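You operate a simulated robot arm through the tools that you are given. There is no shell and no other tool.

The job below is to be done with a simulated robot arm. You get a single attempt, and the scene is never put back.

JOB
Take the pressure off the manifold, then lift the cap with the white knob on to the ledge.
Fine: inlet shut, gauge at zero, vent shut again, before the wing nut is loosened; no drips; the other valves and nut stay.

The check looks at the end state, three seconds after you hand in, the way a careful person would. Anything else that was tipped, shoved, dropped, spilled or broken makes it a failure. A push-on lid holds only when it is set on centred and level and pressed home; a screw cap is set on level and turned clockwise until tight.

ROBOT AND FRAMES
A 7-joint arm with a two-finger parallel gripper, fixed in place. Base frame: the origin is on the floor under the middle of its stand, x ahead of it, y to its left, z up. Units: cm, degrees, N and s.
With the tool pointing down near the work surface it reaches from about 24 to 68 cm from the base axis. Its first joint turns from -66.0 to 66.0 degrees. Payload 2.4 kg.
The TCP is the grasp point between the finger pads, 3 cm short of the fingertips. In the tool frame z runs along the fingers and y along their closing line. Largest opening 9.4 cm; finger width 2.8, thickness 1; the body of the gripper, 5 by 9.6 cm, starts 5.5 cm behind the TCP.
Orientation is that of the tool frame in the base frame, as a unit quaternion [w, x, y, z]. With the fingers straight down and closing along the base's y, the tool's x points along the base's -x, its y along +y and its z along -z.

CONTROLS
- The arm moves only by the tool servo_tool. Its argument "commands" is a list that holds one entry, the list of rows, each a list of 7 numbers: the shift along the tool's x, y, z in units of 500 mm (1.0 is 500 mm), then the turn, a rotation vector about the tool's x, y, z in units of 180 degrees (1.0 is 180 degrees), then the opening in per cent of the stroke, from 0 (shut) to 100 (fully open). In form: [[[x, y, z, wx, wy, wz, claw], ...]]. A call has 1 to 20 rows; each row is the pose to reach, as a shift and turn from the pose commanded when the call began, along the tool's axes at that moment. A call with a number of a shift or a turn outside -1 to 1 is refused whole. Rows are played at 5 a second. More than 5 cm and 8.6 degrees between two rows, or a gripper value outside its range, and nothing of the call is played. A pose out of reach is approached as far as the arm can. The call stops where the force on the tool passes 90 N (or 10 N more than at its start, if that is more) or the arm is blocked; 0.2 s more then pass. Each finger travels about 15.3 cm/s and halts on what it meets, pressing with about 43 N; the grip force reading is that of the motor and also rises with nothing between the fingers. The clock runs only during rows and for 0.2 s after the last one: add rows that repeat a pose to give the fingers time. The reply holds the time, the measured pose of the TCP, the force on the tool along the base axes, the opening and the grip force, in the units named above and with some noise, with the torque about the TCP (base axes, N m) and any sound that the robot's microphone picked up.
- Cameras (640 x 400 px; columns grow to the right, rows downward): "scene" is fixed at [4.56, 48.23, 144.69]; the picture's right is [-0.66, -0.75, 0.00], its down [-0.41, 0.36, -0.84] and it looks along [0.63, -0.55, -0.54] (base axes); focal length 236 px, centre (320, 200). "wrist" rides on the gripper at [7.6, 1.4, -10.3] in the tool frame; the picture's right is [-0.18, 0.98, 0.00], its down [-0.75, -0.14, -0.64] and it looks along [-0.63, -0.12, 0.77] (tool axes); focal length 243 px, centre (320, 200). There is no depth. A picture from a camera that has moved, and an enlarged one, comes with that camera's place and axes in the base frame and with its lens.
- grab_frame(camera): a new picture of that camera. No time passes.
- enlarge(camera, box): a new picture of the part [left, top, right, bottom] of that camera's present view, enlarged. No time passes.
- hand_in(): hands the job in; it is judged then, once.

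Places have to be worked out from the pictures, the camera data and where the tool is seen. Open the gripper and draw the arm clear of the work before you hand the job in, unless the task says otherwise.

The tools are called after ">>>" as a command line: name --argument value ..., lists and objects as JSON in quotes. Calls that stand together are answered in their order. servo_tool: Moves the arm, as the interface text tells. Its arguments: {"type":"object","properties":{"commands":{"type":"array","items":{"type":"array","items":{"type":"array","items":{"type":"number"}}}}},"required":["commands"]} The other tools are called the same way: grab_frame (camera) takes a picture; enlarge (camera, box) takes an enlarged picture of a part of a camera's view; hand_in () hands the job in.

At the start:

```text
clock: 0.0
ee_pos: [34.09, 4.01, 127.69]
tool_rot: [0.0, 0.0, 1.0, 0.0]
ft_force: [-1.4, 0.6, 0.2]
torque: [-0.01, 0.01, 0.02]
finger_gap: 9.4
grip_force: 0.0
```

scene: 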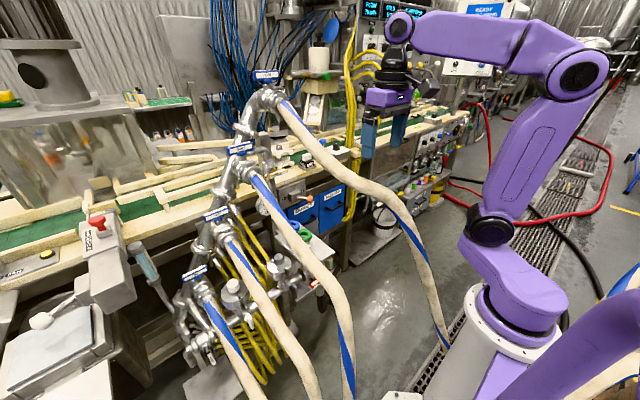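
wrist: 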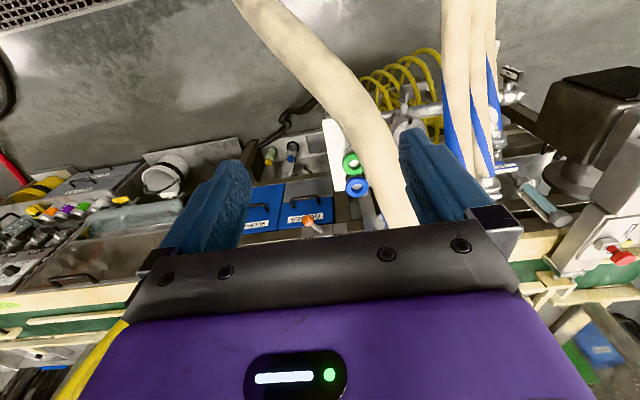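

I start by looking closely at the scene to find the manifold, gauge, valves, wing nut and the cap with the white knob.

>>> enlarge --camera "scene" --box '[160, 60, 360, 200]'

>>> enlarge --camera "scene" --box '[160, 200, 360, 400]'

>>> enlarge --camera "scene" --box '[0, 200, 200, 400]'

>>> enlarge --camera "scene" --box '[340, 60, 500, 220]'

```text
2.86 times, centred on (260, 130) of scene
camera zoom: at [4.56, 48.23, 144.69], right [-0.66, -0.75, 0.0], down [-0.41, 0.36, -0.84], along [0.63, -0.55, -0.54], focal length 675 px, centre (491, 400)
```

zoom: 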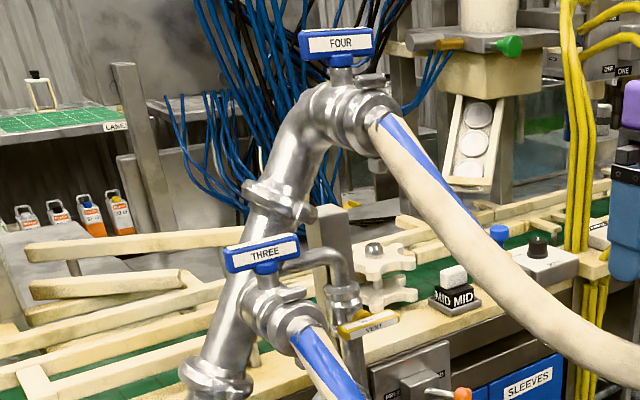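

```text
2.00 times, centred on (260, 300) of scene
camera zoom: at [4.56, 48.23, 144.69], right [-0.66, -0.75, 0.0], down [-0.41, 0.36, -0.84], along [0.63, -0.55, -0.54], focal length 472 px, centre (440, 0)
```

zoom: 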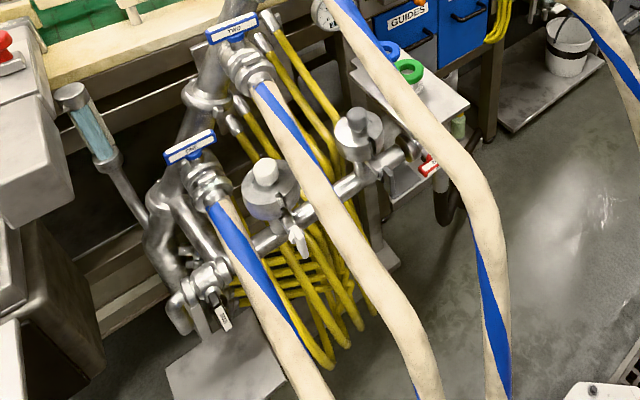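

```text
2.00 times, centred on (100, 300) of scene
camera zoom: at [4.56, 48.23, 144.69], right [-0.66, -0.75, 0.0], down [-0.41, 0.36, -0.84], along [0.63, -0.55, -0.54], focal length 472 px, centre (760, 0)
```

zoom: 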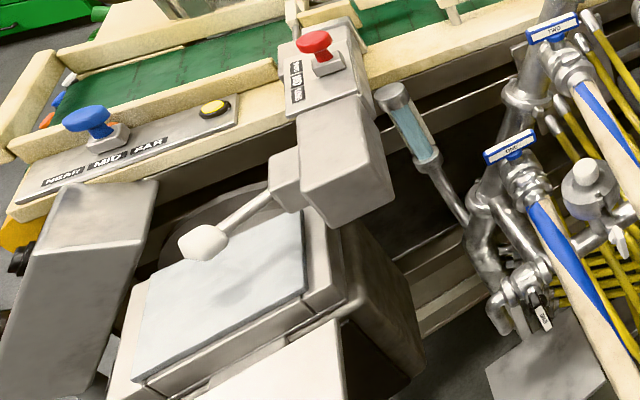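

```text
2.50 times, centred on (420, 140) of scene
camera zoom: at [4.56, 48.23, 144.69], right [-0.66, -0.75, 0.0], down [-0.41, 0.36, -0.84], along [0.63, -0.55, -0.54], focal length 590 px, centre (70, 350)
```

zoom: 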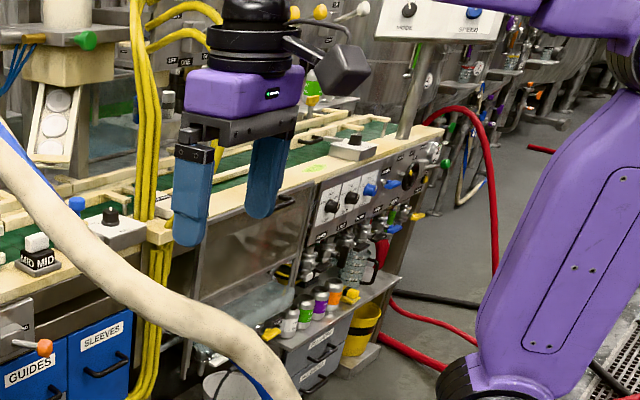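

The white-knobbed cap seems to be on a strainer housing in the lower pipework. I zoom in further on that area, the gauge and the possible valves.

>>> enlarge --camera "scene" --box '[225, 240, 305, 290]'

>>> enlarge --camera "scene" --box '[260, 240, 340, 290]'

>>> enlarge --camera "scene" --box '[280, 190, 360, 240]'

>>> enlarge --camera "scene" --box '[160, 310, 280, 385]'

>>> enlarge --camera "scene" --box '[170, 250, 250, 300]'

>>> enlarge --camera "scene" --box '[240, 130, 320, 180]'

```text
8.00 times, centred on (265, 265) of scene
camera zoom: at [4.56, 48.23, 144.69], right [-0.66, -0.75, 0.0], down [-0.41, 0.36, -0.84], along [0.63, -0.55, -0.54], focal length 1889 px, centre (760, -320)
```

zoom: 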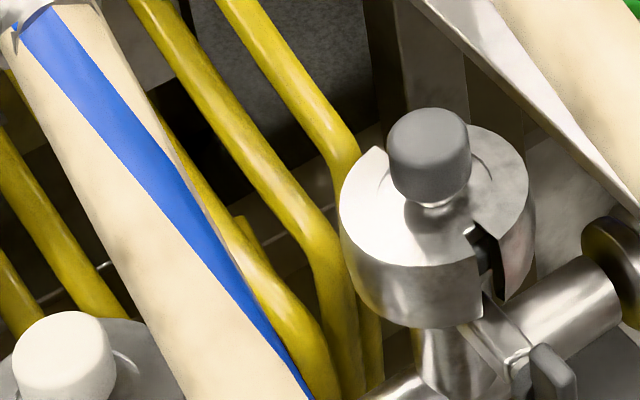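

```text
8.00 times, centred on (300, 265) of scene
camera zoom: at [4.56, 48.23, 144.69], right [-0.66, -0.75, 0.0], down [-0.41, 0.36, -0.84], along [0.63, -0.55, -0.54], focal length 1889 px, centre (480, -320)
```

zoom: 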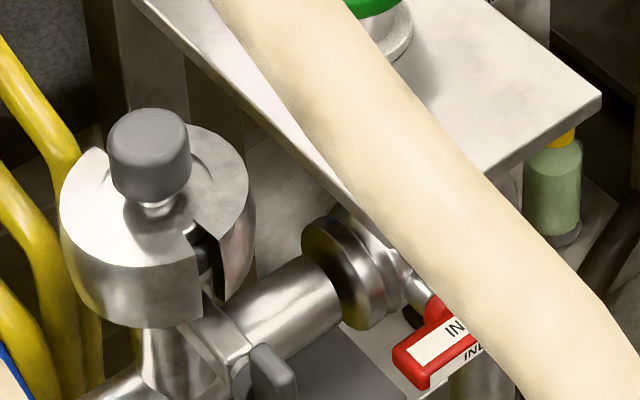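

```text
8.00 times, centred on (320, 215) of scene
camera zoom: at [4.56, 48.23, 144.69], right [-0.66, -0.75, 0.0], down [-0.41, 0.36, -0.84], along [0.63, -0.55, -0.54], focal length 1889 px, centre (320, 80)
```

zoom: 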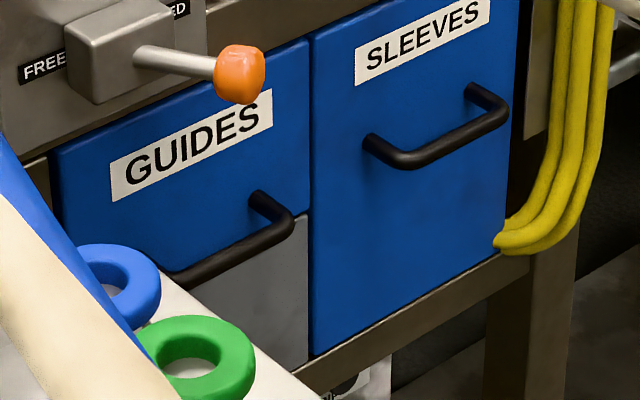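

```text
5.33 times, centred on (220, 348) of scene
camera zoom: at [4.56, 48.23, 144.69], right [-0.66, -0.75, 0.0], down [-0.41, 0.36, -0.84], along [0.63, -0.55, -0.54], focal length 1259 px, centre (853, -587)
```

zoom: 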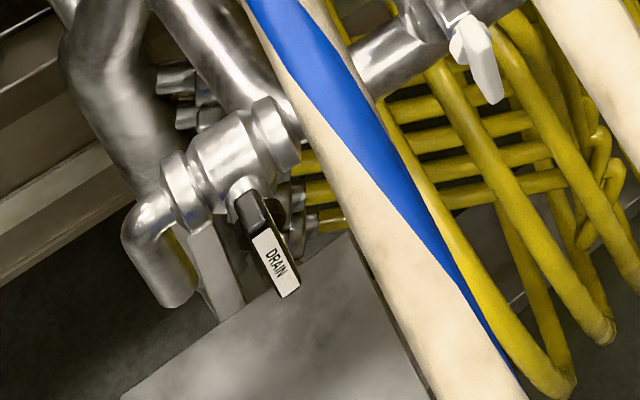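

```text
8.00 times, centred on (210, 275) of scene
camera zoom: at [4.56, 48.23, 144.69], right [-0.66, -0.75, 0.0], down [-0.41, 0.36, -0.84], along [0.63, -0.55, -0.54], focal length 1889 px, centre (1200, -400)
```

zoom: 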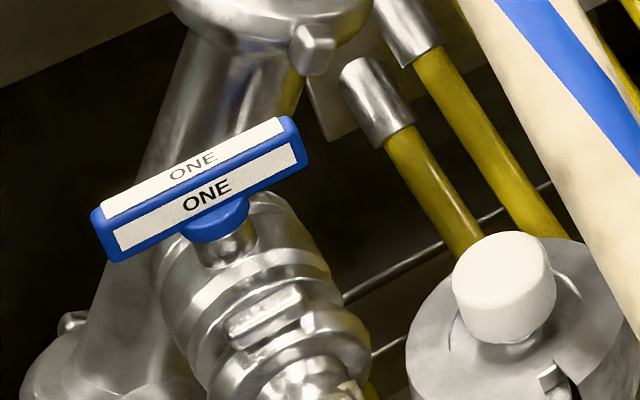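

```text
8.00 times, centred on (280, 155) of scene
camera zoom: at [4.56, 48.23, 144.69], right [-0.66, -0.75, 0.0], down [-0.41, 0.36, -0.84], along [0.63, -0.55, -0.54], focal length 1889 px, centre (640, 560)
```

zoom: 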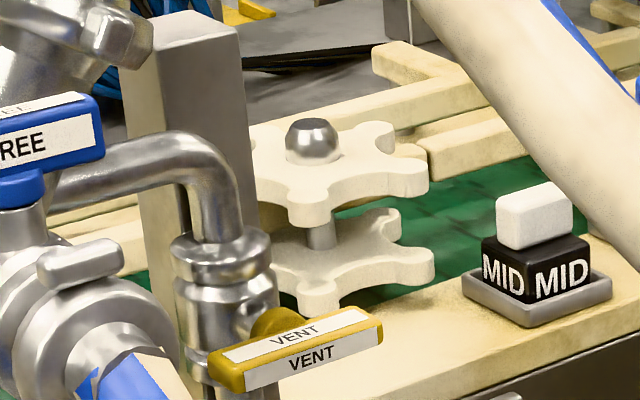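

>>> enlarge --camera "scene" --box '[222, 182, 302, 232]'

>>> enlarge --camera "scene" --box '[200, 270, 280, 320]'

>>> enlarge --camera "scene" --box '[275, 235, 355, 285]'

>>> enlarge --camera "scene" --box '[200, 180, 360, 280]'

>>> enlarge --camera "wrist" --box '[320, 20, 560, 220]'

```text
8.00 times, centred on (262, 207) of scene
camera zoom: at [4.56, 48.23, 144.69], right [-0.66, -0.75, 0.0], down [-0.41, 0.36, -0.84], along [0.63, -0.55, -0.54], focal length 1889 px, centre (784, 144)
```

zoom: 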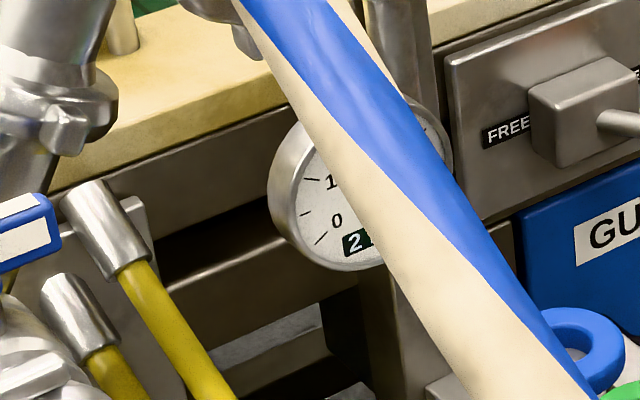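

```text
8.00 times, centred on (240, 295) of scene
camera zoom: at [4.56, 48.23, 144.69], right [-0.66, -0.75, 0.0], down [-0.41, 0.36, -0.84], along [0.63, -0.55, -0.54], focal length 1889 px, centre (960, -560)
```

zoom: 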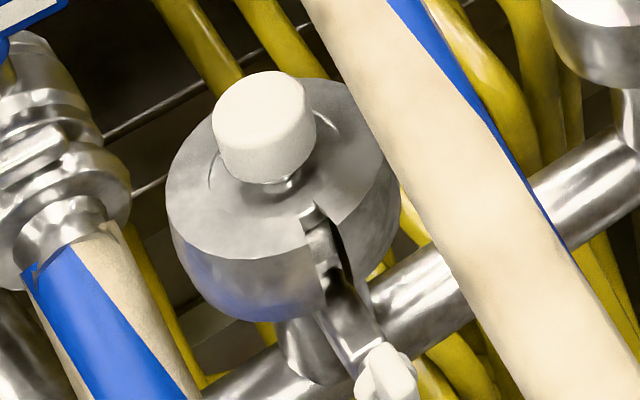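

```text
8.00 times, centred on (315, 260) of scene
camera zoom: at [4.56, 48.23, 144.69], right [-0.66, -0.75, 0.0], down [-0.41, 0.36, -0.84], along [0.63, -0.55, -0.54], focal length 1889 px, centre (360, -280)
```

zoom: 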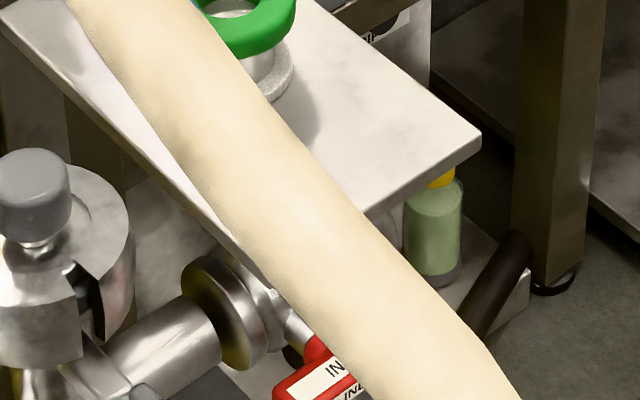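

```text
4.00 times, centred on (280, 230) of scene
camera zoom: at [4.56, 48.23, 144.69], right [-0.66, -0.75, 0.0], down [-0.41, 0.36, -0.84], along [0.63, -0.55, -0.54], focal length 944 px, centre (480, 80)
```

zoom: 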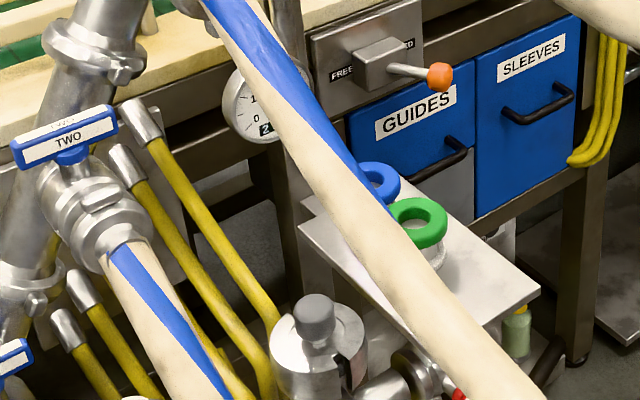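

```text
2.00 times, centred on (440, 120) of wrist
camera zoom: at [26.51, 5.36, 137.89], right [0.18, 0.98, 0.0], down [0.75, -0.14, 0.64], along [0.63, -0.12, -0.77], focal length 485 px, centre (80, 360)
```

zoom: 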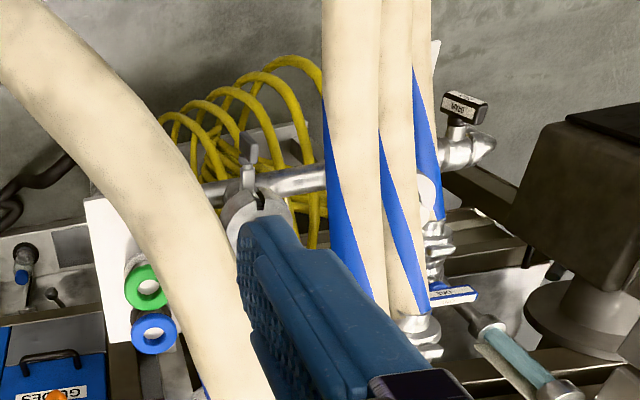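

The manifold rises from ONE to FOUR with hoses in front; the white-knob cap sits near roughly (53, 39, 87). I zoom in on the wrist view for more before moving anything.

>>> enlarge --camera "wrist" --box '[400, 70, 480, 120]'

>>> enlarge --camera "wrist" --box '[460, 80, 560, 200]'

>>> enlarge --camera "wrist" --box '[260, 90, 420, 240]'

```text
8.00 times, centred on (440, 95) of wrist
camera zoom: at [26.51, 5.36, 137.89], right [0.18, 0.98, 0.0], down [0.75, -0.14, 0.64], along [0.63, -0.12, -0.77], focal length 1941 px, centre (-640, 1040)
```

zoom: 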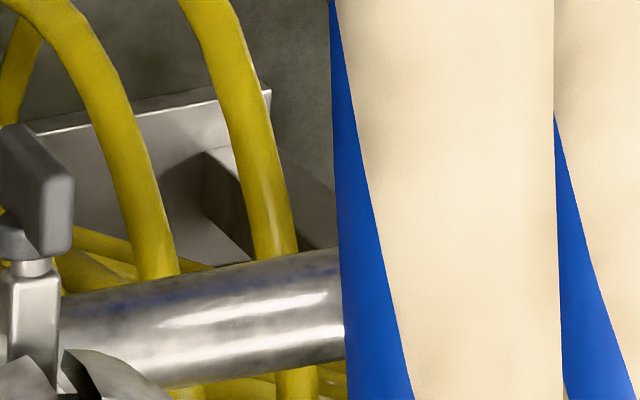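

```text
3.33 times, centred on (510, 140) of wrist
camera zoom: at [26.51, 5.36, 137.89], right [0.18, 0.98, 0.0], down [0.75, -0.14, 0.64], along [0.63, -0.12, -0.77], focal length 809 px, centre (-313, 400)
```

zoom: 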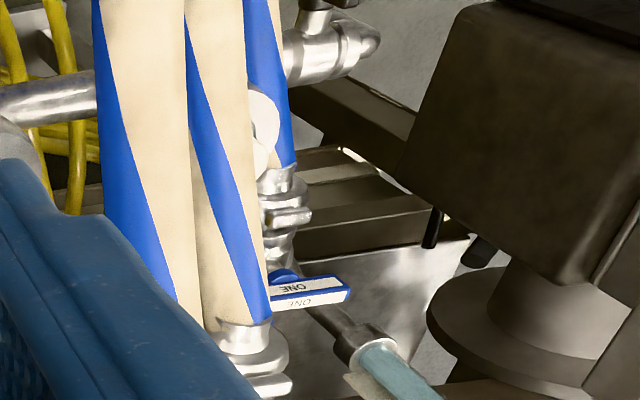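

```text
2.67 times, centred on (340, 165) of wrist
camera zoom: at [26.51, 5.36, 137.89], right [0.18, 0.98, 0.0], down [0.75, -0.14, 0.64], along [0.63, -0.12, -0.77], focal length 647 px, centre (267, 293)
```

zoom: 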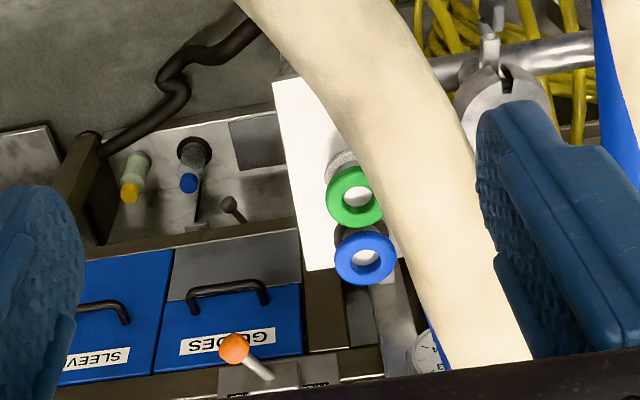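

Hose FOUR passes close under the gripper at about (41, 10, 119), so I first go straight up 10 cm and then sideways to +y at height to view the manifold.

>>> servo_tool --commands '[[[0, 0, -0.08, 0, 0, 0, 100], [0, 0, -0.16, 0, 0, 0, 100], [0, 0, -0.2, 0, 0, 0, 100], [0, 0.08, -0.2, 0, 0, 0, 100], [0, 0.16, -0.2, 0, 0, 0, 100], [0, 0.24, -0.2, 0, 0, 0, 100], [0, 0.32, -0.2, 0, 0, 0, 100], [0, 0.4, -0.2, 0, 0, 0, 100], [0, 0.48, -0.2, 0, 0, 0, 100]]]'

```text
clock: 2.0
ee_pos: [32.85, 25.04, 134.92]
tool_rot: [0.002, 0.0, 1.0, 0.001]
ft_force: [-0.6, 0.0, 0.1]
torque: [0.02, -0.01, -0.03]
finger_gap: 9.4
grip_force: 0.0
out of reach, approached as far as the arm can: row 2, 3, 4, 5, 6, 7, 8, 9
```

The arm reached about (33, 25, 135), the limit at that height. I take pictures from here.

>>> grab_frame --camera "wrist"

>>> grab_frame --camera "scene"

```text
taken
camera wrist: at [25.08, 26.31, 145.19], right [0.18, 0.98, 0.0], down [0.75, -0.14, 0.64], along [0.63, -0.12, -0.77], focal length 243 px, centre (320, 200)
```

wrist: 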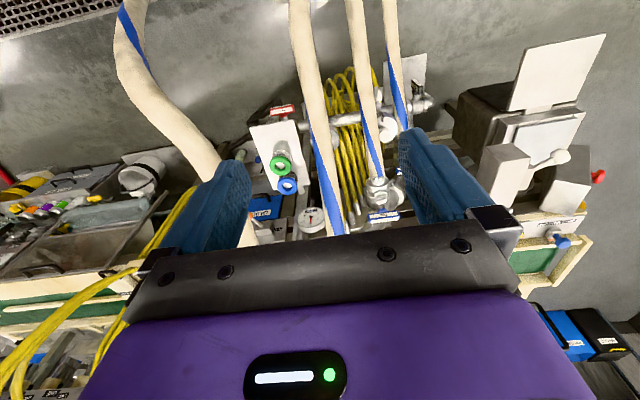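

```text
taken
```

scene: 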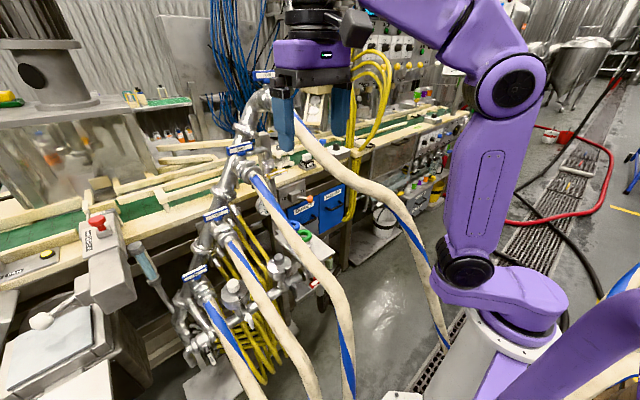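

>>> enlarge --camera "wrist" --box '[240, 60, 400, 160]'

>>> enlarge --camera "wrist" --box '[240, 140, 400, 240]'

>>> enlarge --camera "wrist" --box '[350, 60, 450, 140]'

>>> enlarge --camera "wrist" --box '[240, 90, 320, 140]'

```text
4.00 times, centred on (320, 110) of wrist
camera zoom: at [25.08, 26.31, 145.19], right [0.18, 0.98, 0.0], down [0.75, -0.14, 0.64], along [0.63, -0.12, -0.77], focal length 970 px, centre (320, 560)
```

zoom: 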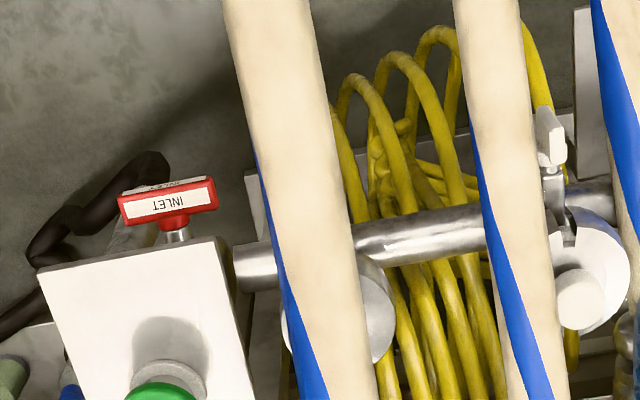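

```text
4.00 times, centred on (320, 190) of wrist
camera zoom: at [25.08, 26.31, 145.19], right [0.18, 0.98, 0.0], down [0.75, -0.14, 0.64], along [0.63, -0.12, -0.77], focal length 970 px, centre (320, 240)
```

zoom: 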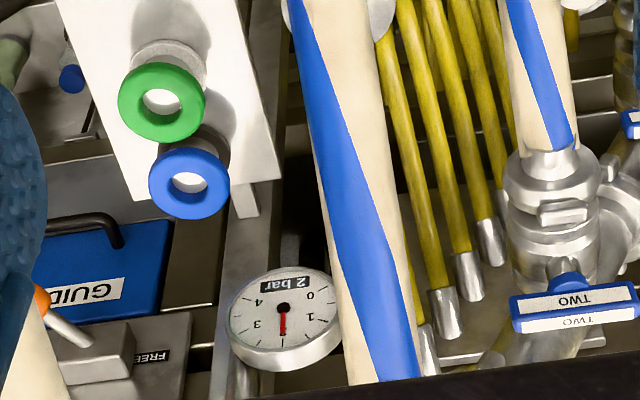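

```text
5.00 times, centred on (400, 100) of wrist
camera zoom: at [25.08, 26.31, 145.19], right [0.18, 0.98, 0.0], down [0.75, -0.14, 0.64], along [0.63, -0.12, -0.77], focal length 1213 px, centre (-80, 700)
```

zoom: 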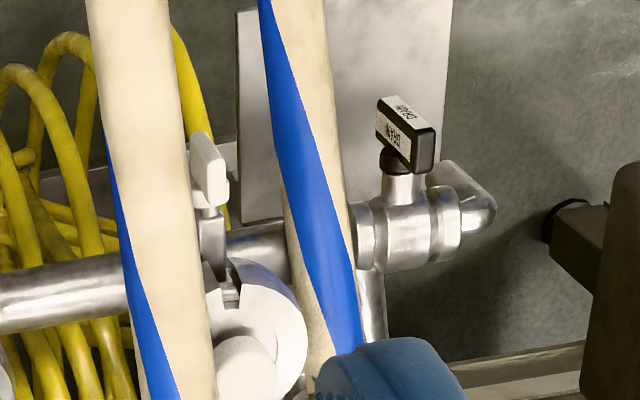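

```text
8.00 times, centred on (280, 115) of wrist
camera zoom: at [25.08, 26.31, 145.19], right [0.18, 0.98, 0.0], down [0.75, -0.14, 0.64], along [0.63, -0.12, -0.77], focal length 1941 px, centre (640, 880)
```

zoom: 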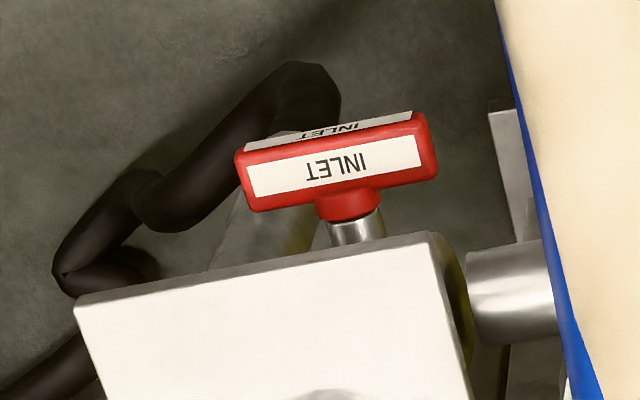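

From two views I place the hoses in planes of roughly constant y (ONE ≈45, TWO ≈34, THREE ≈23), the white knob near (54.7, 38, 86.5) and the gauge reading 2 bar with the inlet handle along its pipe (open). I move to y≈37 and lower, staying above the hoses, to look into the gap between ONE and TWO.

>>> servo_tool --commands '[[[0, 0.08, 0, 0, 0, 0, 100], [0, 0.16, 0.04, 0, 0, 0, 100], [0.04, 0.2, 0.1, 0, 0, 0, 100], [0.08, 0.2, 0.18, 0, 0, 0, 100], [0.1, 0.2, 0.26, 0, 0, 0, 100], [0.1, 0.2, 0.34, 0, 0, 0, 100], [0.1, 0.2, 0.42, 0, 0, 0, 100]]]'

>>> grab_frame --camera "wrist"

>>> grab_frame --camera "scene"

```text
clock: 3.6
ee_pos: [27.76, 34.86, 113.8]
tool_rot: [0.001, 0.0, 1.0, 0.001]
ft_force: [0.0, 0.5, 0.4]
torque: [0.01, -0.01, -0.02]
finger_gap: 9.41
grip_force: 0.0
out of reach, approached as far as the arm can: row 1
```

```text
taken
camera wrist: at [20.13, 36.31, 124.0], right [0.18, 0.98, 0.0], down [0.75, -0.14, 0.64], along [0.63, -0.12, -0.77], focal length 243 px, centre (320, 200)
```

wrist: 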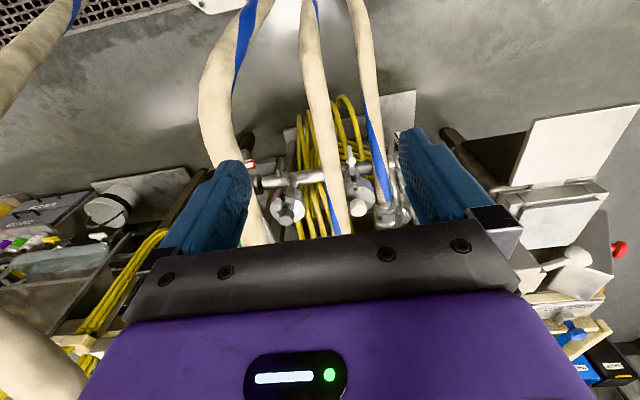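

```text
taken
```

scene: 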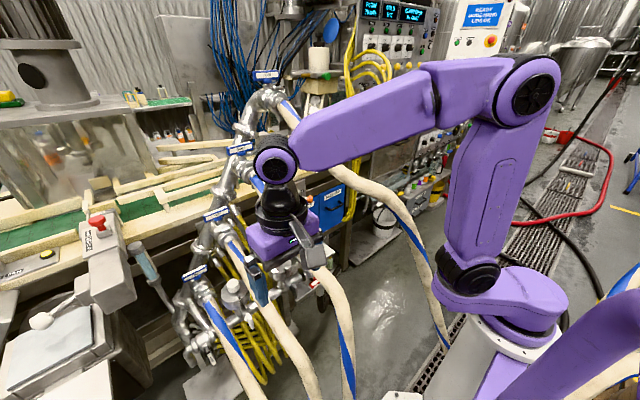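

>>> enlarge --camera "wrist" --box '[240, 130, 420, 240]'

>>> enlarge --camera "wrist" --box '[320, 140, 400, 240]'

```text
3.56 times, centred on (330, 185) of wrist
camera zoom: at [20.13, 36.31, 124.0], right [0.18, 0.98, 0.0], down [0.75, -0.14, 0.64], along [0.63, -0.12, -0.77], focal length 863 px, centre (284, 253)
```

zoom: 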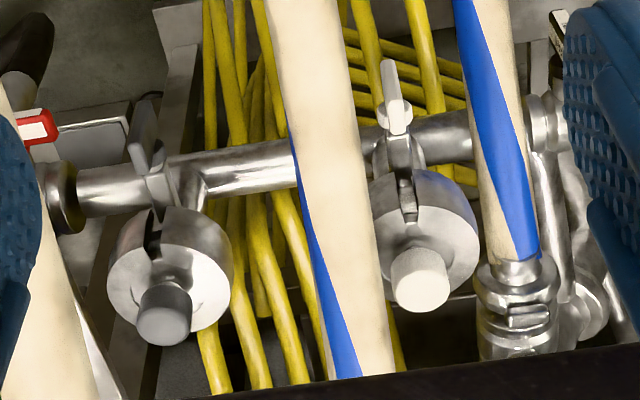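

```text
4.00 times, centred on (360, 190) of wrist
camera zoom: at [20.13, 36.31, 124.0], right [0.18, 0.98, 0.0], down [0.75, -0.14, 0.64], along [0.63, -0.12, -0.77], focal length 970 px, centre (160, 240)
```

zoom: 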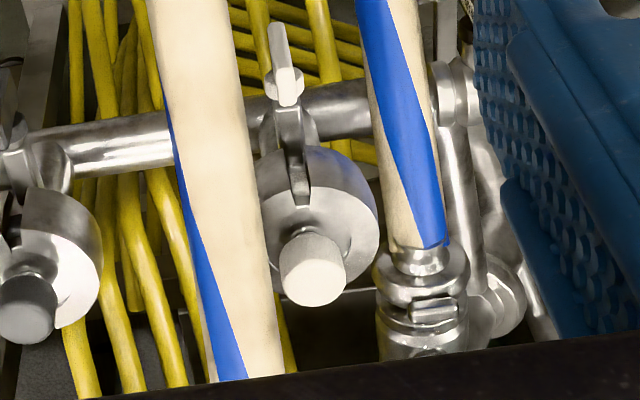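

This view shows the cap, its slot, the swing bolt and the white wing nut on the robot side clearly. Depth along the view is still poor, so I go lower and tilt the tool up to get a flatter look at the bolt and pipe.

>>> servo_tool --commands '[[[0, 0.01, 0.06, 0, -0.035, 0, 100], [0, 0.02, 0.12, 0, -0.07, 0, 100], [0, 0.03, 0.18, 0, -0.105, 0, 100], [0.01, 0.034, 0.24, 0, -0.14, 0, 100], [0.016, 0.034, 0.3, 0, -0.175, 0, 100], [0.016, 0.034, 0.36, 0, -0.1833, 0, 100]]]'

>>> grab_frame --camera "wrist"

>>> grab_frame --camera "scene"

```text
clock: 5.0
ee_pos: [26.95, 36.68, 95.79]
tool_rot: [0.283, -0.002, 0.959, 0.0]
ft_force: [0.0, 0.1, 0.6]
torque: [0.0, 0.01, 0.03]
finger_gap: 9.41
grip_force: 0.2
```

```text
taken
camera wrist: at [14.82, 37.99, 100.27], right [0.15, 0.98, 0.1], down [0.28, -0.14, 0.95], along [0.95, -0.12, -0.3], focal length 243 px, centre (320, 200)
```

wrist: 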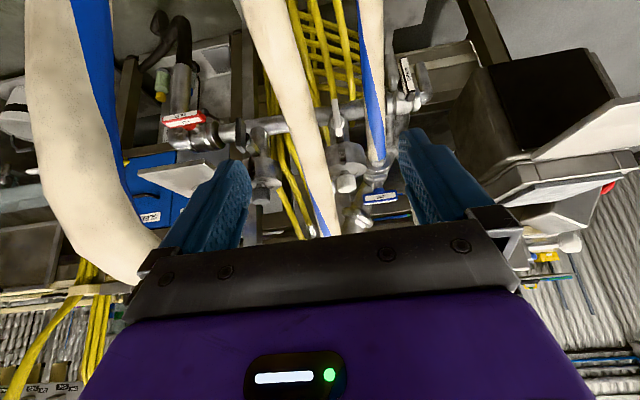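

```text
taken
```

scene: 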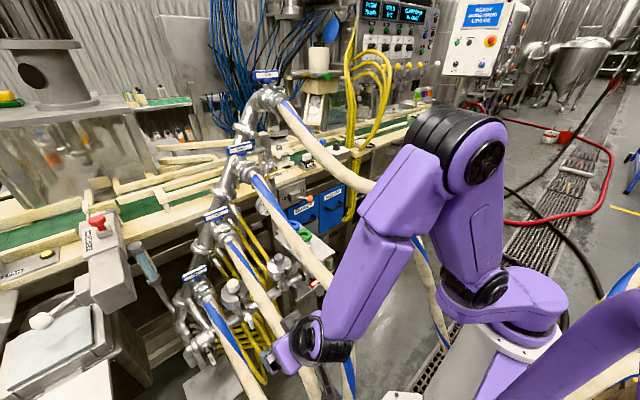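

>>> enlarge --camera "wrist" --box '[300, 90, 420, 210]'

>>> enlarge --camera "wrist" --box '[130, 40, 320, 220]'

>>> enlarge --camera "wrist" --box '[310, 110, 390, 210]'

>>> enlarge --camera "wrist" --box '[150, 90, 230, 140]'

```text
3.33 times, centred on (360, 150) of wrist
camera zoom: at [14.82, 37.99, 100.27], right [0.15, 0.98, 0.1], down [0.28, -0.14, 0.95], along [0.95, -0.12, -0.3], focal length 809 px, centre (187, 367)
```

zoom: 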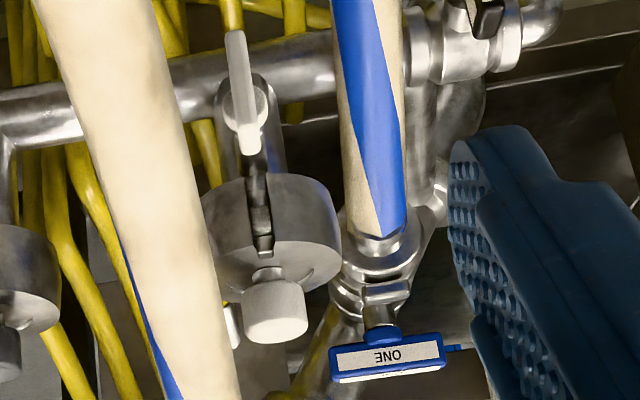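

```text
2.22 times, centred on (225, 130) of wrist
camera zoom: at [14.82, 37.99, 100.27], right [0.15, 0.98, 0.1], down [0.28, -0.14, 0.95], along [0.95, -0.12, -0.3], focal length 539 px, centre (531, 356)
```

zoom: 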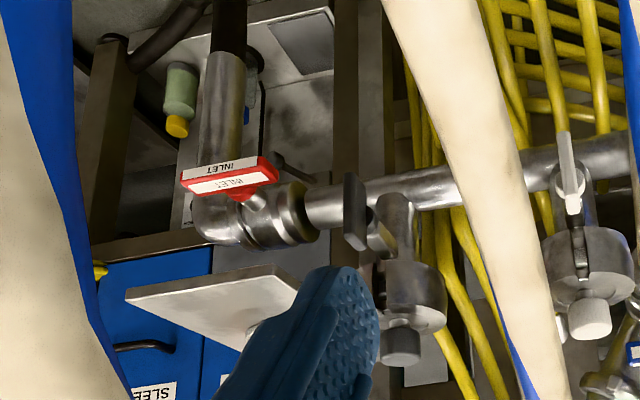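

```text
4.00 times, centred on (350, 160) of wrist
camera zoom: at [14.82, 37.99, 100.27], right [0.15, 0.98, 0.1], down [0.28, -0.14, 0.95], along [0.95, -0.12, -0.3], focal length 970 px, centre (200, 360)
```

zoom: 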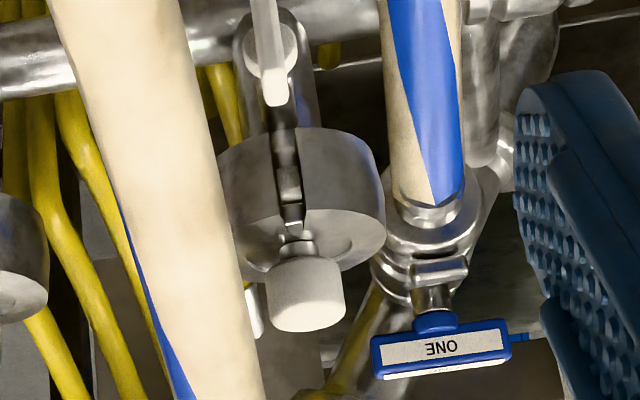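

```text
8.00 times, centred on (190, 115) of wrist
camera zoom: at [14.82, 37.99, 100.27], right [0.15, 0.98, 0.1], down [0.28, -0.14, 0.95], along [0.95, -0.12, -0.3], focal length 1941 px, centre (1360, 880)
```

zoom: 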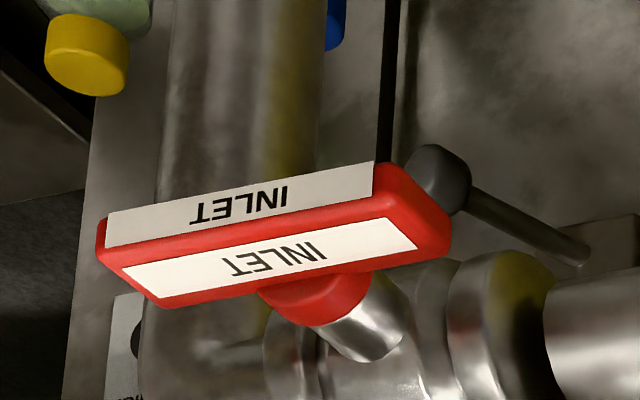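

The flatter view gives good depth: knob near (55.8, 37.9, 85), white wing nut blade from about (46.7, 37.9, 74) to (48.9, 37.8, 79), its axis pointing towards the robot. I zoom on the wing nut, the inlet handle and hose from both cameras.

>>> enlarge --camera "scene" --box '[228, 295, 268, 320]'

>>> enlarge --camera "wrist" --box '[316, 90, 364, 130]'

>>> enlarge --camera "wrist" --box '[240, 100, 320, 180]'

>>> enlarge --camera "scene" --box '[276, 265, 340, 305]'

```text
16.00 times, centred on (248, 308) of scene
camera zoom: at [4.56, 48.23, 144.69], right [-0.66, -0.75, 0.0], down [-0.41, 0.36, -0.84], along [0.63, -0.55, -0.54], focal length 3778 px, centre (1472, -1520)
```

zoom: 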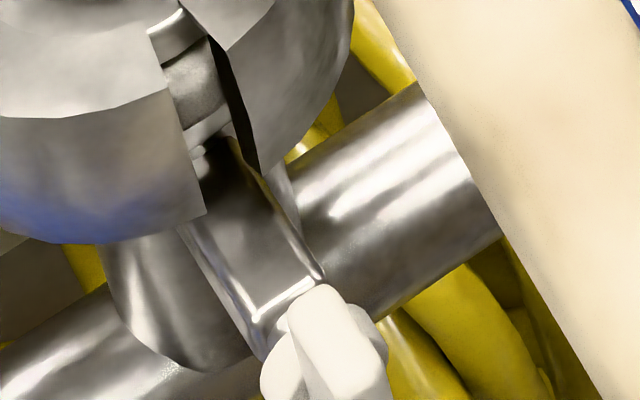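

```text
10.00 times, centred on (340, 110) of wrist
camera zoom: at [14.82, 37.99, 100.27], right [0.15, 0.98, 0.1], down [0.28, -0.14, 0.95], along [0.95, -0.12, -0.3], focal length 2426 px, centre (120, 1100)
```

zoom: 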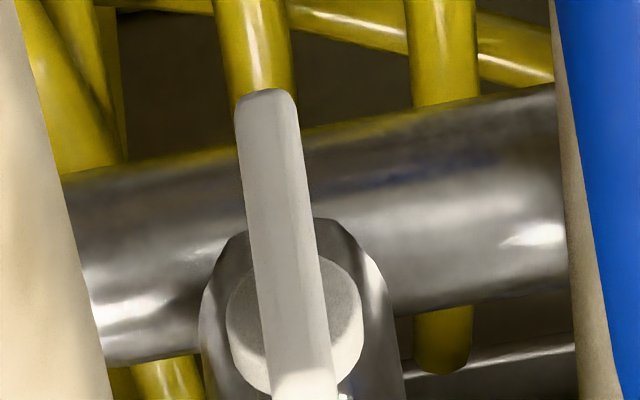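

```text
5.00 times, centred on (280, 140) of wrist
camera zoom: at [14.82, 37.99, 100.27], right [0.15, 0.98, 0.1], down [0.28, -0.14, 0.95], along [0.95, -0.12, -0.3], focal length 1213 px, centre (520, 500)
```

zoom: 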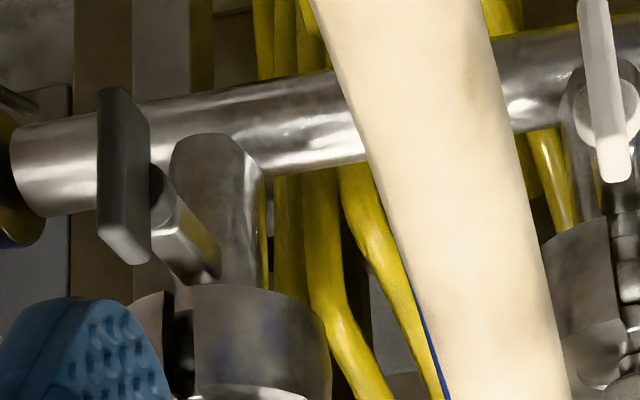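

```text
10.00 times, centred on (308, 285) of scene
camera zoom: at [4.56, 48.23, 144.69], right [-0.66, -0.75, 0.0], down [-0.41, 0.36, -0.84], along [0.63, -0.55, -0.54], focal length 2361 px, centre (440, -650)
```

zoom: 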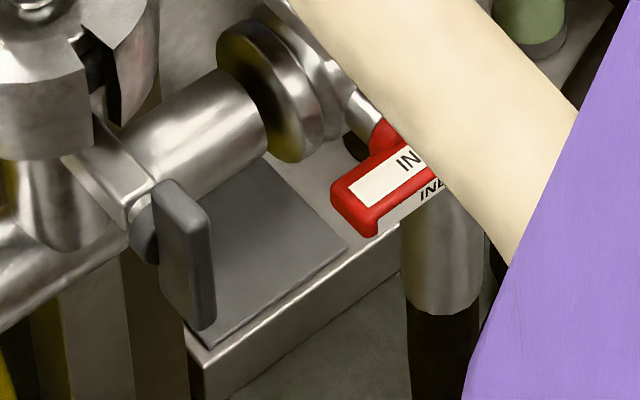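

The structure is now clear: pipe along y at about x=55, z=70.5; wing nut axis horizontal towards the robot at about (47, 37.9, 76.8); inlet handle centre about (49.2, 10, 70.8); ledge plate about x 49–72, y 1–14, top z≈79. Next I rise straight up and shift to y≈17 to look at the vent and hose FOUR.

>>> servo_tool --commands '[[[-0.0496, 0, -0.0768, 0, 0, 0, 100], [-0.0993, 0, -0.1536, 0, 0, 0, 100], [-0.149, 0, -0.2304, 0, 0, 0, 100], [-0.1986, 0, -0.3071, 0, 0, 0, 100], [-0.2482, 0, -0.3839, 0, 0, 0, 100], [-0.298, 0, -0.4607, 0, 0, 0, 100], [-0.3475, 0, -0.5375, 0, 0, 0, 100], [-0.3475, -0.08, -0.5375, 0, 0, 0, 100], [-0.3475, -0.16, -0.5375, 0, 0, 0, 100], [-0.3475, -0.24, -0.5375, 0, 0, 0, 100], [-0.3475, -0.32, -0.5375, 0, 0, 0, 100], [-0.3475, -0.39, -0.5375, 0, 0, 0, 100]]]'

>>> grab_frame --camera "wrist"

>>> grab_frame --camera "scene"

```text
clock: 7.6
ee_pos: [26.91, 17.17, 127.94]
tool_rot: [0.283, -0.001, 0.959, 0.001]
ft_force: [-0.5, -0.3, -0.3]
torque: [0.0, 0.0, -0.01]
finger_gap: 9.41
grip_force: 0.0
```

```text
taken
camera wrist: at [14.9, 18.47, 132.35], right [0.15, 0.98, 0.1], down [0.28, -0.14, 0.95], along [0.95, -0.12, -0.3], focal length 243 px, centre (320, 200)
```

wrist: 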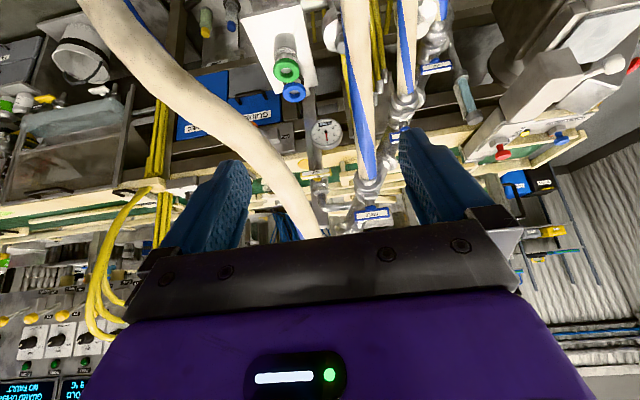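

```text
taken
```

scene: 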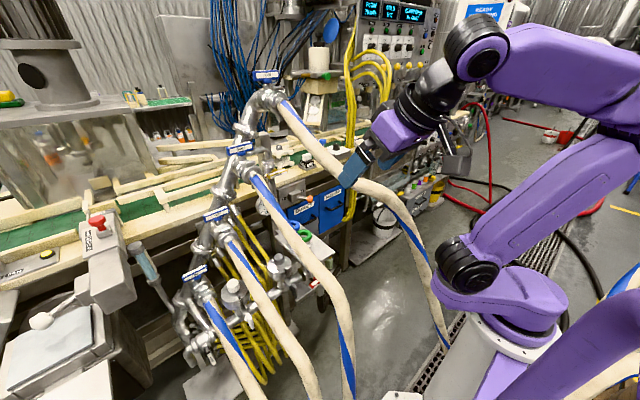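

>>> enlarge --camera "wrist" --box '[270, 100, 420, 230]'

>>> enlarge --camera "wrist" --box '[280, 110, 370, 240]'

>>> enlarge --camera "wrist" --box '[230, 0, 350, 110]'

>>> enlarge --camera "scene" --box '[220, 60, 380, 200]'

```text
3.08 times, centred on (345, 165) of wrist
camera zoom: at [14.9, 18.47, 132.35], right [0.15, 0.98, 0.1], down [0.28, -0.14, 0.95], along [0.95, -0.12, -0.3], focal length 746 px, centre (243, 308)
```

zoom: 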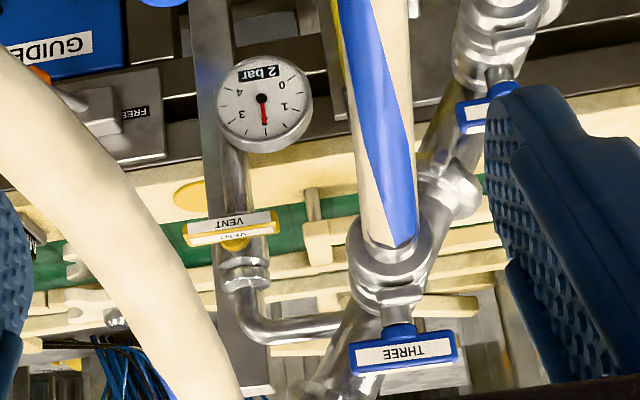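

```text
3.08 times, centred on (325, 175) of wrist
camera zoom: at [14.9, 18.47, 132.35], right [0.15, 0.98, 0.1], down [0.28, -0.14, 0.95], along [0.95, -0.12, -0.3], focal length 746 px, centre (305, 277)
```

zoom: 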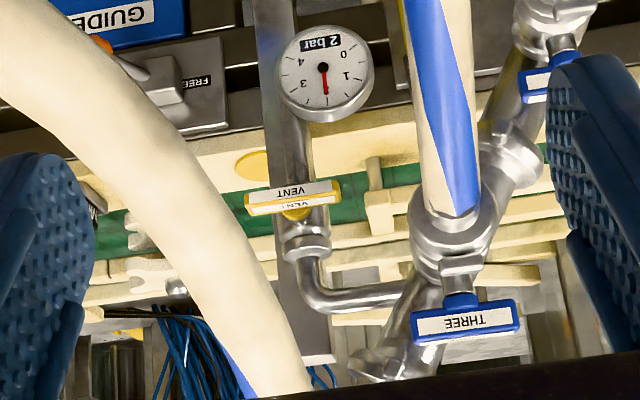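

```text
3.64 times, centred on (290, 55) of wrist
camera zoom: at [14.9, 18.47, 132.35], right [0.15, 0.98, 0.1], down [0.28, -0.14, 0.95], along [0.95, -0.12, -0.3], focal length 882 px, centre (429, 727)
```

zoom: 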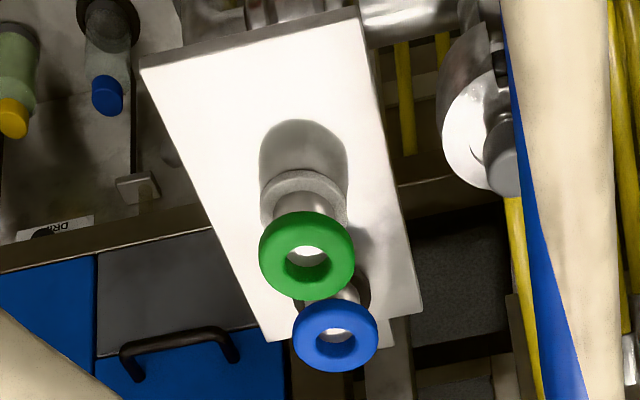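

```text
2.86 times, centred on (300, 130) of scene
camera zoom: at [4.56, 48.23, 144.69], right [-0.66, -0.75, 0.0], down [-0.41, 0.36, -0.84], along [0.63, -0.55, -0.54], focal length 675 px, centre (377, 400)
```

zoom: 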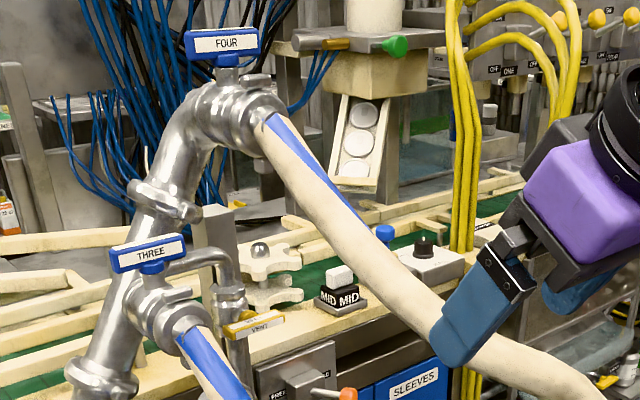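

Gauge still reads 2 bar; the vent handle is horizontal across its vertical pipe (shut) at about (73, 10, 106), hose FOUR at y≈11 and THREE at y≈23 form the corridor. I close the fingers into a poker, pitch to 50° and yaw −20°, and descend in the corridor towards the inlet, staying clear of both hoses.

>>> servo_tool --commands '[[[-0.013, -0.0117, 0.0553, 0.01845, -0.0235, 0.0209, 0], [-0.026, -0.0234, 0.1106, 0.0369, -0.047, 0.04185, 0], [-0.0161, -0.0284, 0.1995, 0.0554, -0.0705, 0.0628, 0], [-0.0062, -0.0334, 0.2884, 0.0738, -0.094, 0.0837, 0], [0.0288, -0.0484, 0.3611, 0.0738, -0.094, 0.0837, 0], [0.0638, -0.0634, 0.4338, 0.0738, -0.094, 0.0837, 0], [0.1073, -0.0734, 0.501, 0.0738, -0.094, 0.0837, 0], [0.1508, -0.0834, 0.5682, 0.0738, -0.094, 0.0837, 0]]]'

>>> grab_frame --camera "wrist"

>>> grab_frame --camera "scene"

```text
clock: 9.4
ee_pos: [39.7, 14.58, 101.17]
tool_rot: [0.417, 0.157, 0.892, -0.073]
ft_force: [0.0, -0.8, -0.1]
torque: [0.0, 0.02, 0.01]
finger_gap: 0.02
grip_force: 32.9
out of reach, approached as far as the arm can: row 6, 7, 8
```

```text
taken
camera wrist: at [28.32, 20.28, 101.99], right [0.45, 0.88, 0.14], down [-0.06, -0.13, 0.99], along [0.89, -0.45, -0.01], focal length 243 px, centre (320, 200)
```

wrist: 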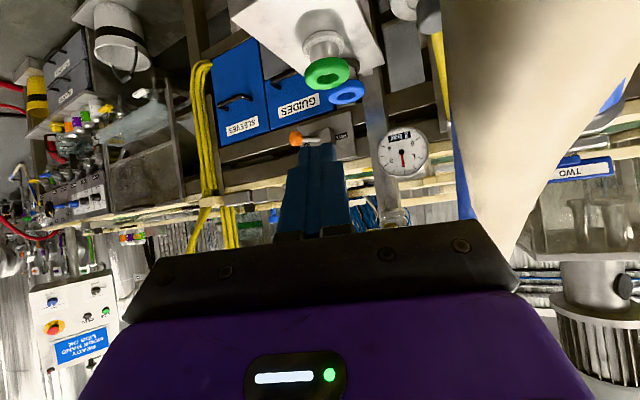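

```text
taken
```

scene: 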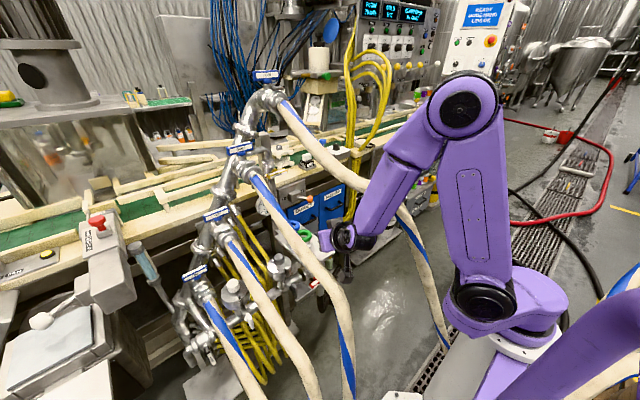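

The arm hit its inner reach limit at (39.7, 14.6, 101.2), with the hand and camera just above hose THREE. I steepen the pitch to 35° (wrist further out), shift towards −y away from hose THREE, and go down to (45, 10.5, 88).

>>> servo_tool --commands '[[[0.0141, -0.013, 0.0637, 0, 0.0422, 0, 0], [0.0282, -0.026, 0.1274, 0, 0.0844, 0, 0], [0.0743, -0.0333, 0.197, 0, 0.0844, 0, 0], [0.1204, -0.0406, 0.2666, 0, 0.0844, 0, 0]]]'

>>> grab_frame --camera "wrist"

>>> grab_frame --camera "scene"

```text
clock: 10.4
ee_pos: [45.25, 10.57, 88.08]
tool_rot: [0.294, 0.165, 0.94, -0.054]
ft_force: [-0.2, -2.5, -0.4]
torque: [0.19, 0.04, 0.12]
finger_gap: 0.0
grip_force: 32.4
```

```text
taken
camera wrist: at [34.31, 15.95, 92.14], right [0.48, 0.87, 0.1], down [0.19, -0.22, 0.96], along [0.86, -0.44, -0.27], focal length 243 px, centre (320, 200)
```

wrist: 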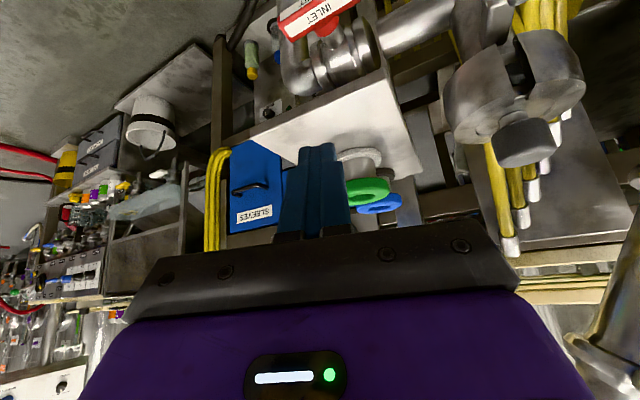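

```text
taken
```

scene: 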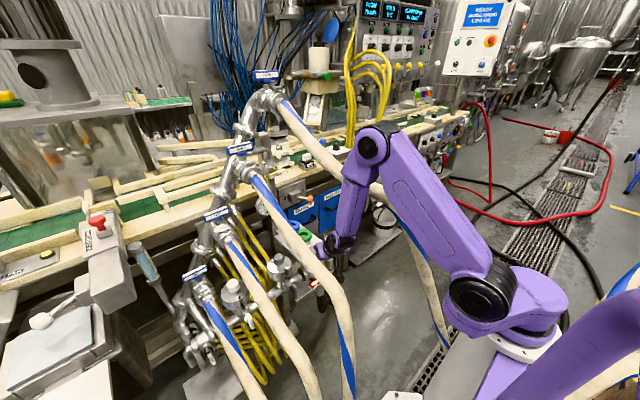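

The pose is (45.25, 10.6, 88). The reading shows −2.5 N sideways, a bit above the earlier noise, so I hold still for a moment to see whether it's a contact or just motion.

>>> servo_tool --commands '[[[0, 0, 0, 0, 0, 0, 0], [0, 0, 0, 0, 0, 0, 0]]]'

>>> enlarge --camera "scene" --box '[270, 120, 430, 300]'

>>> enlarge --camera "wrist" --box '[220, 0, 460, 220]'

```text
clock: 11.0
ee_pos: [45.13, 10.49, 88.17]
tool_rot: [0.294, 0.166, 0.94, -0.053]
ft_force: [-0.9, -0.5, 0.0]
torque: [-0.01, 0.01, 0.0]
finger_gap: 0.0
grip_force: 33.2
```

```text
2.22 times, centred on (350, 210) of scene
camera zoom: at [4.56, 48.23, 144.69], right [-0.66, -0.75, 0.0], down [-0.41, 0.36, -0.84], along [0.63, -0.55, -0.54], focal length 525 px, centre (253, 178)
```

zoom: 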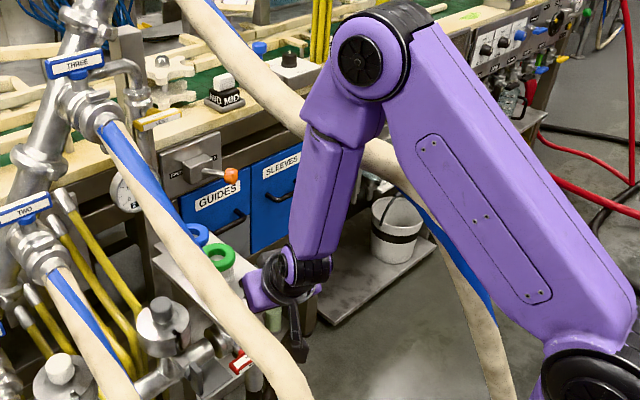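

```text
1.82 times, centred on (340, 110) of wrist
camera zoom: at [34.25, 15.92, 92.17], right [0.48, 0.87, 0.1], down [0.19, -0.22, 0.96], along [0.86, -0.44, -0.27], focal length 441 px, centre (284, 364)
```

zoom: 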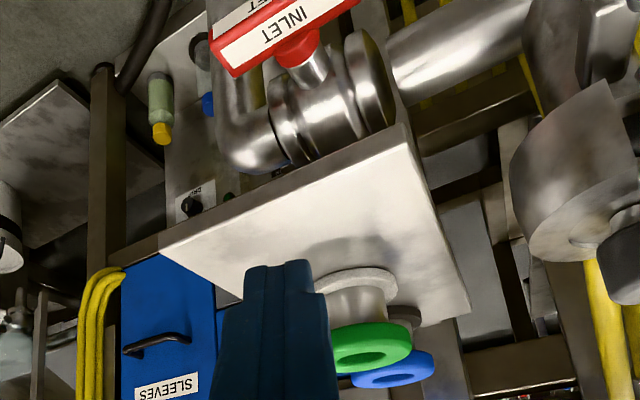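

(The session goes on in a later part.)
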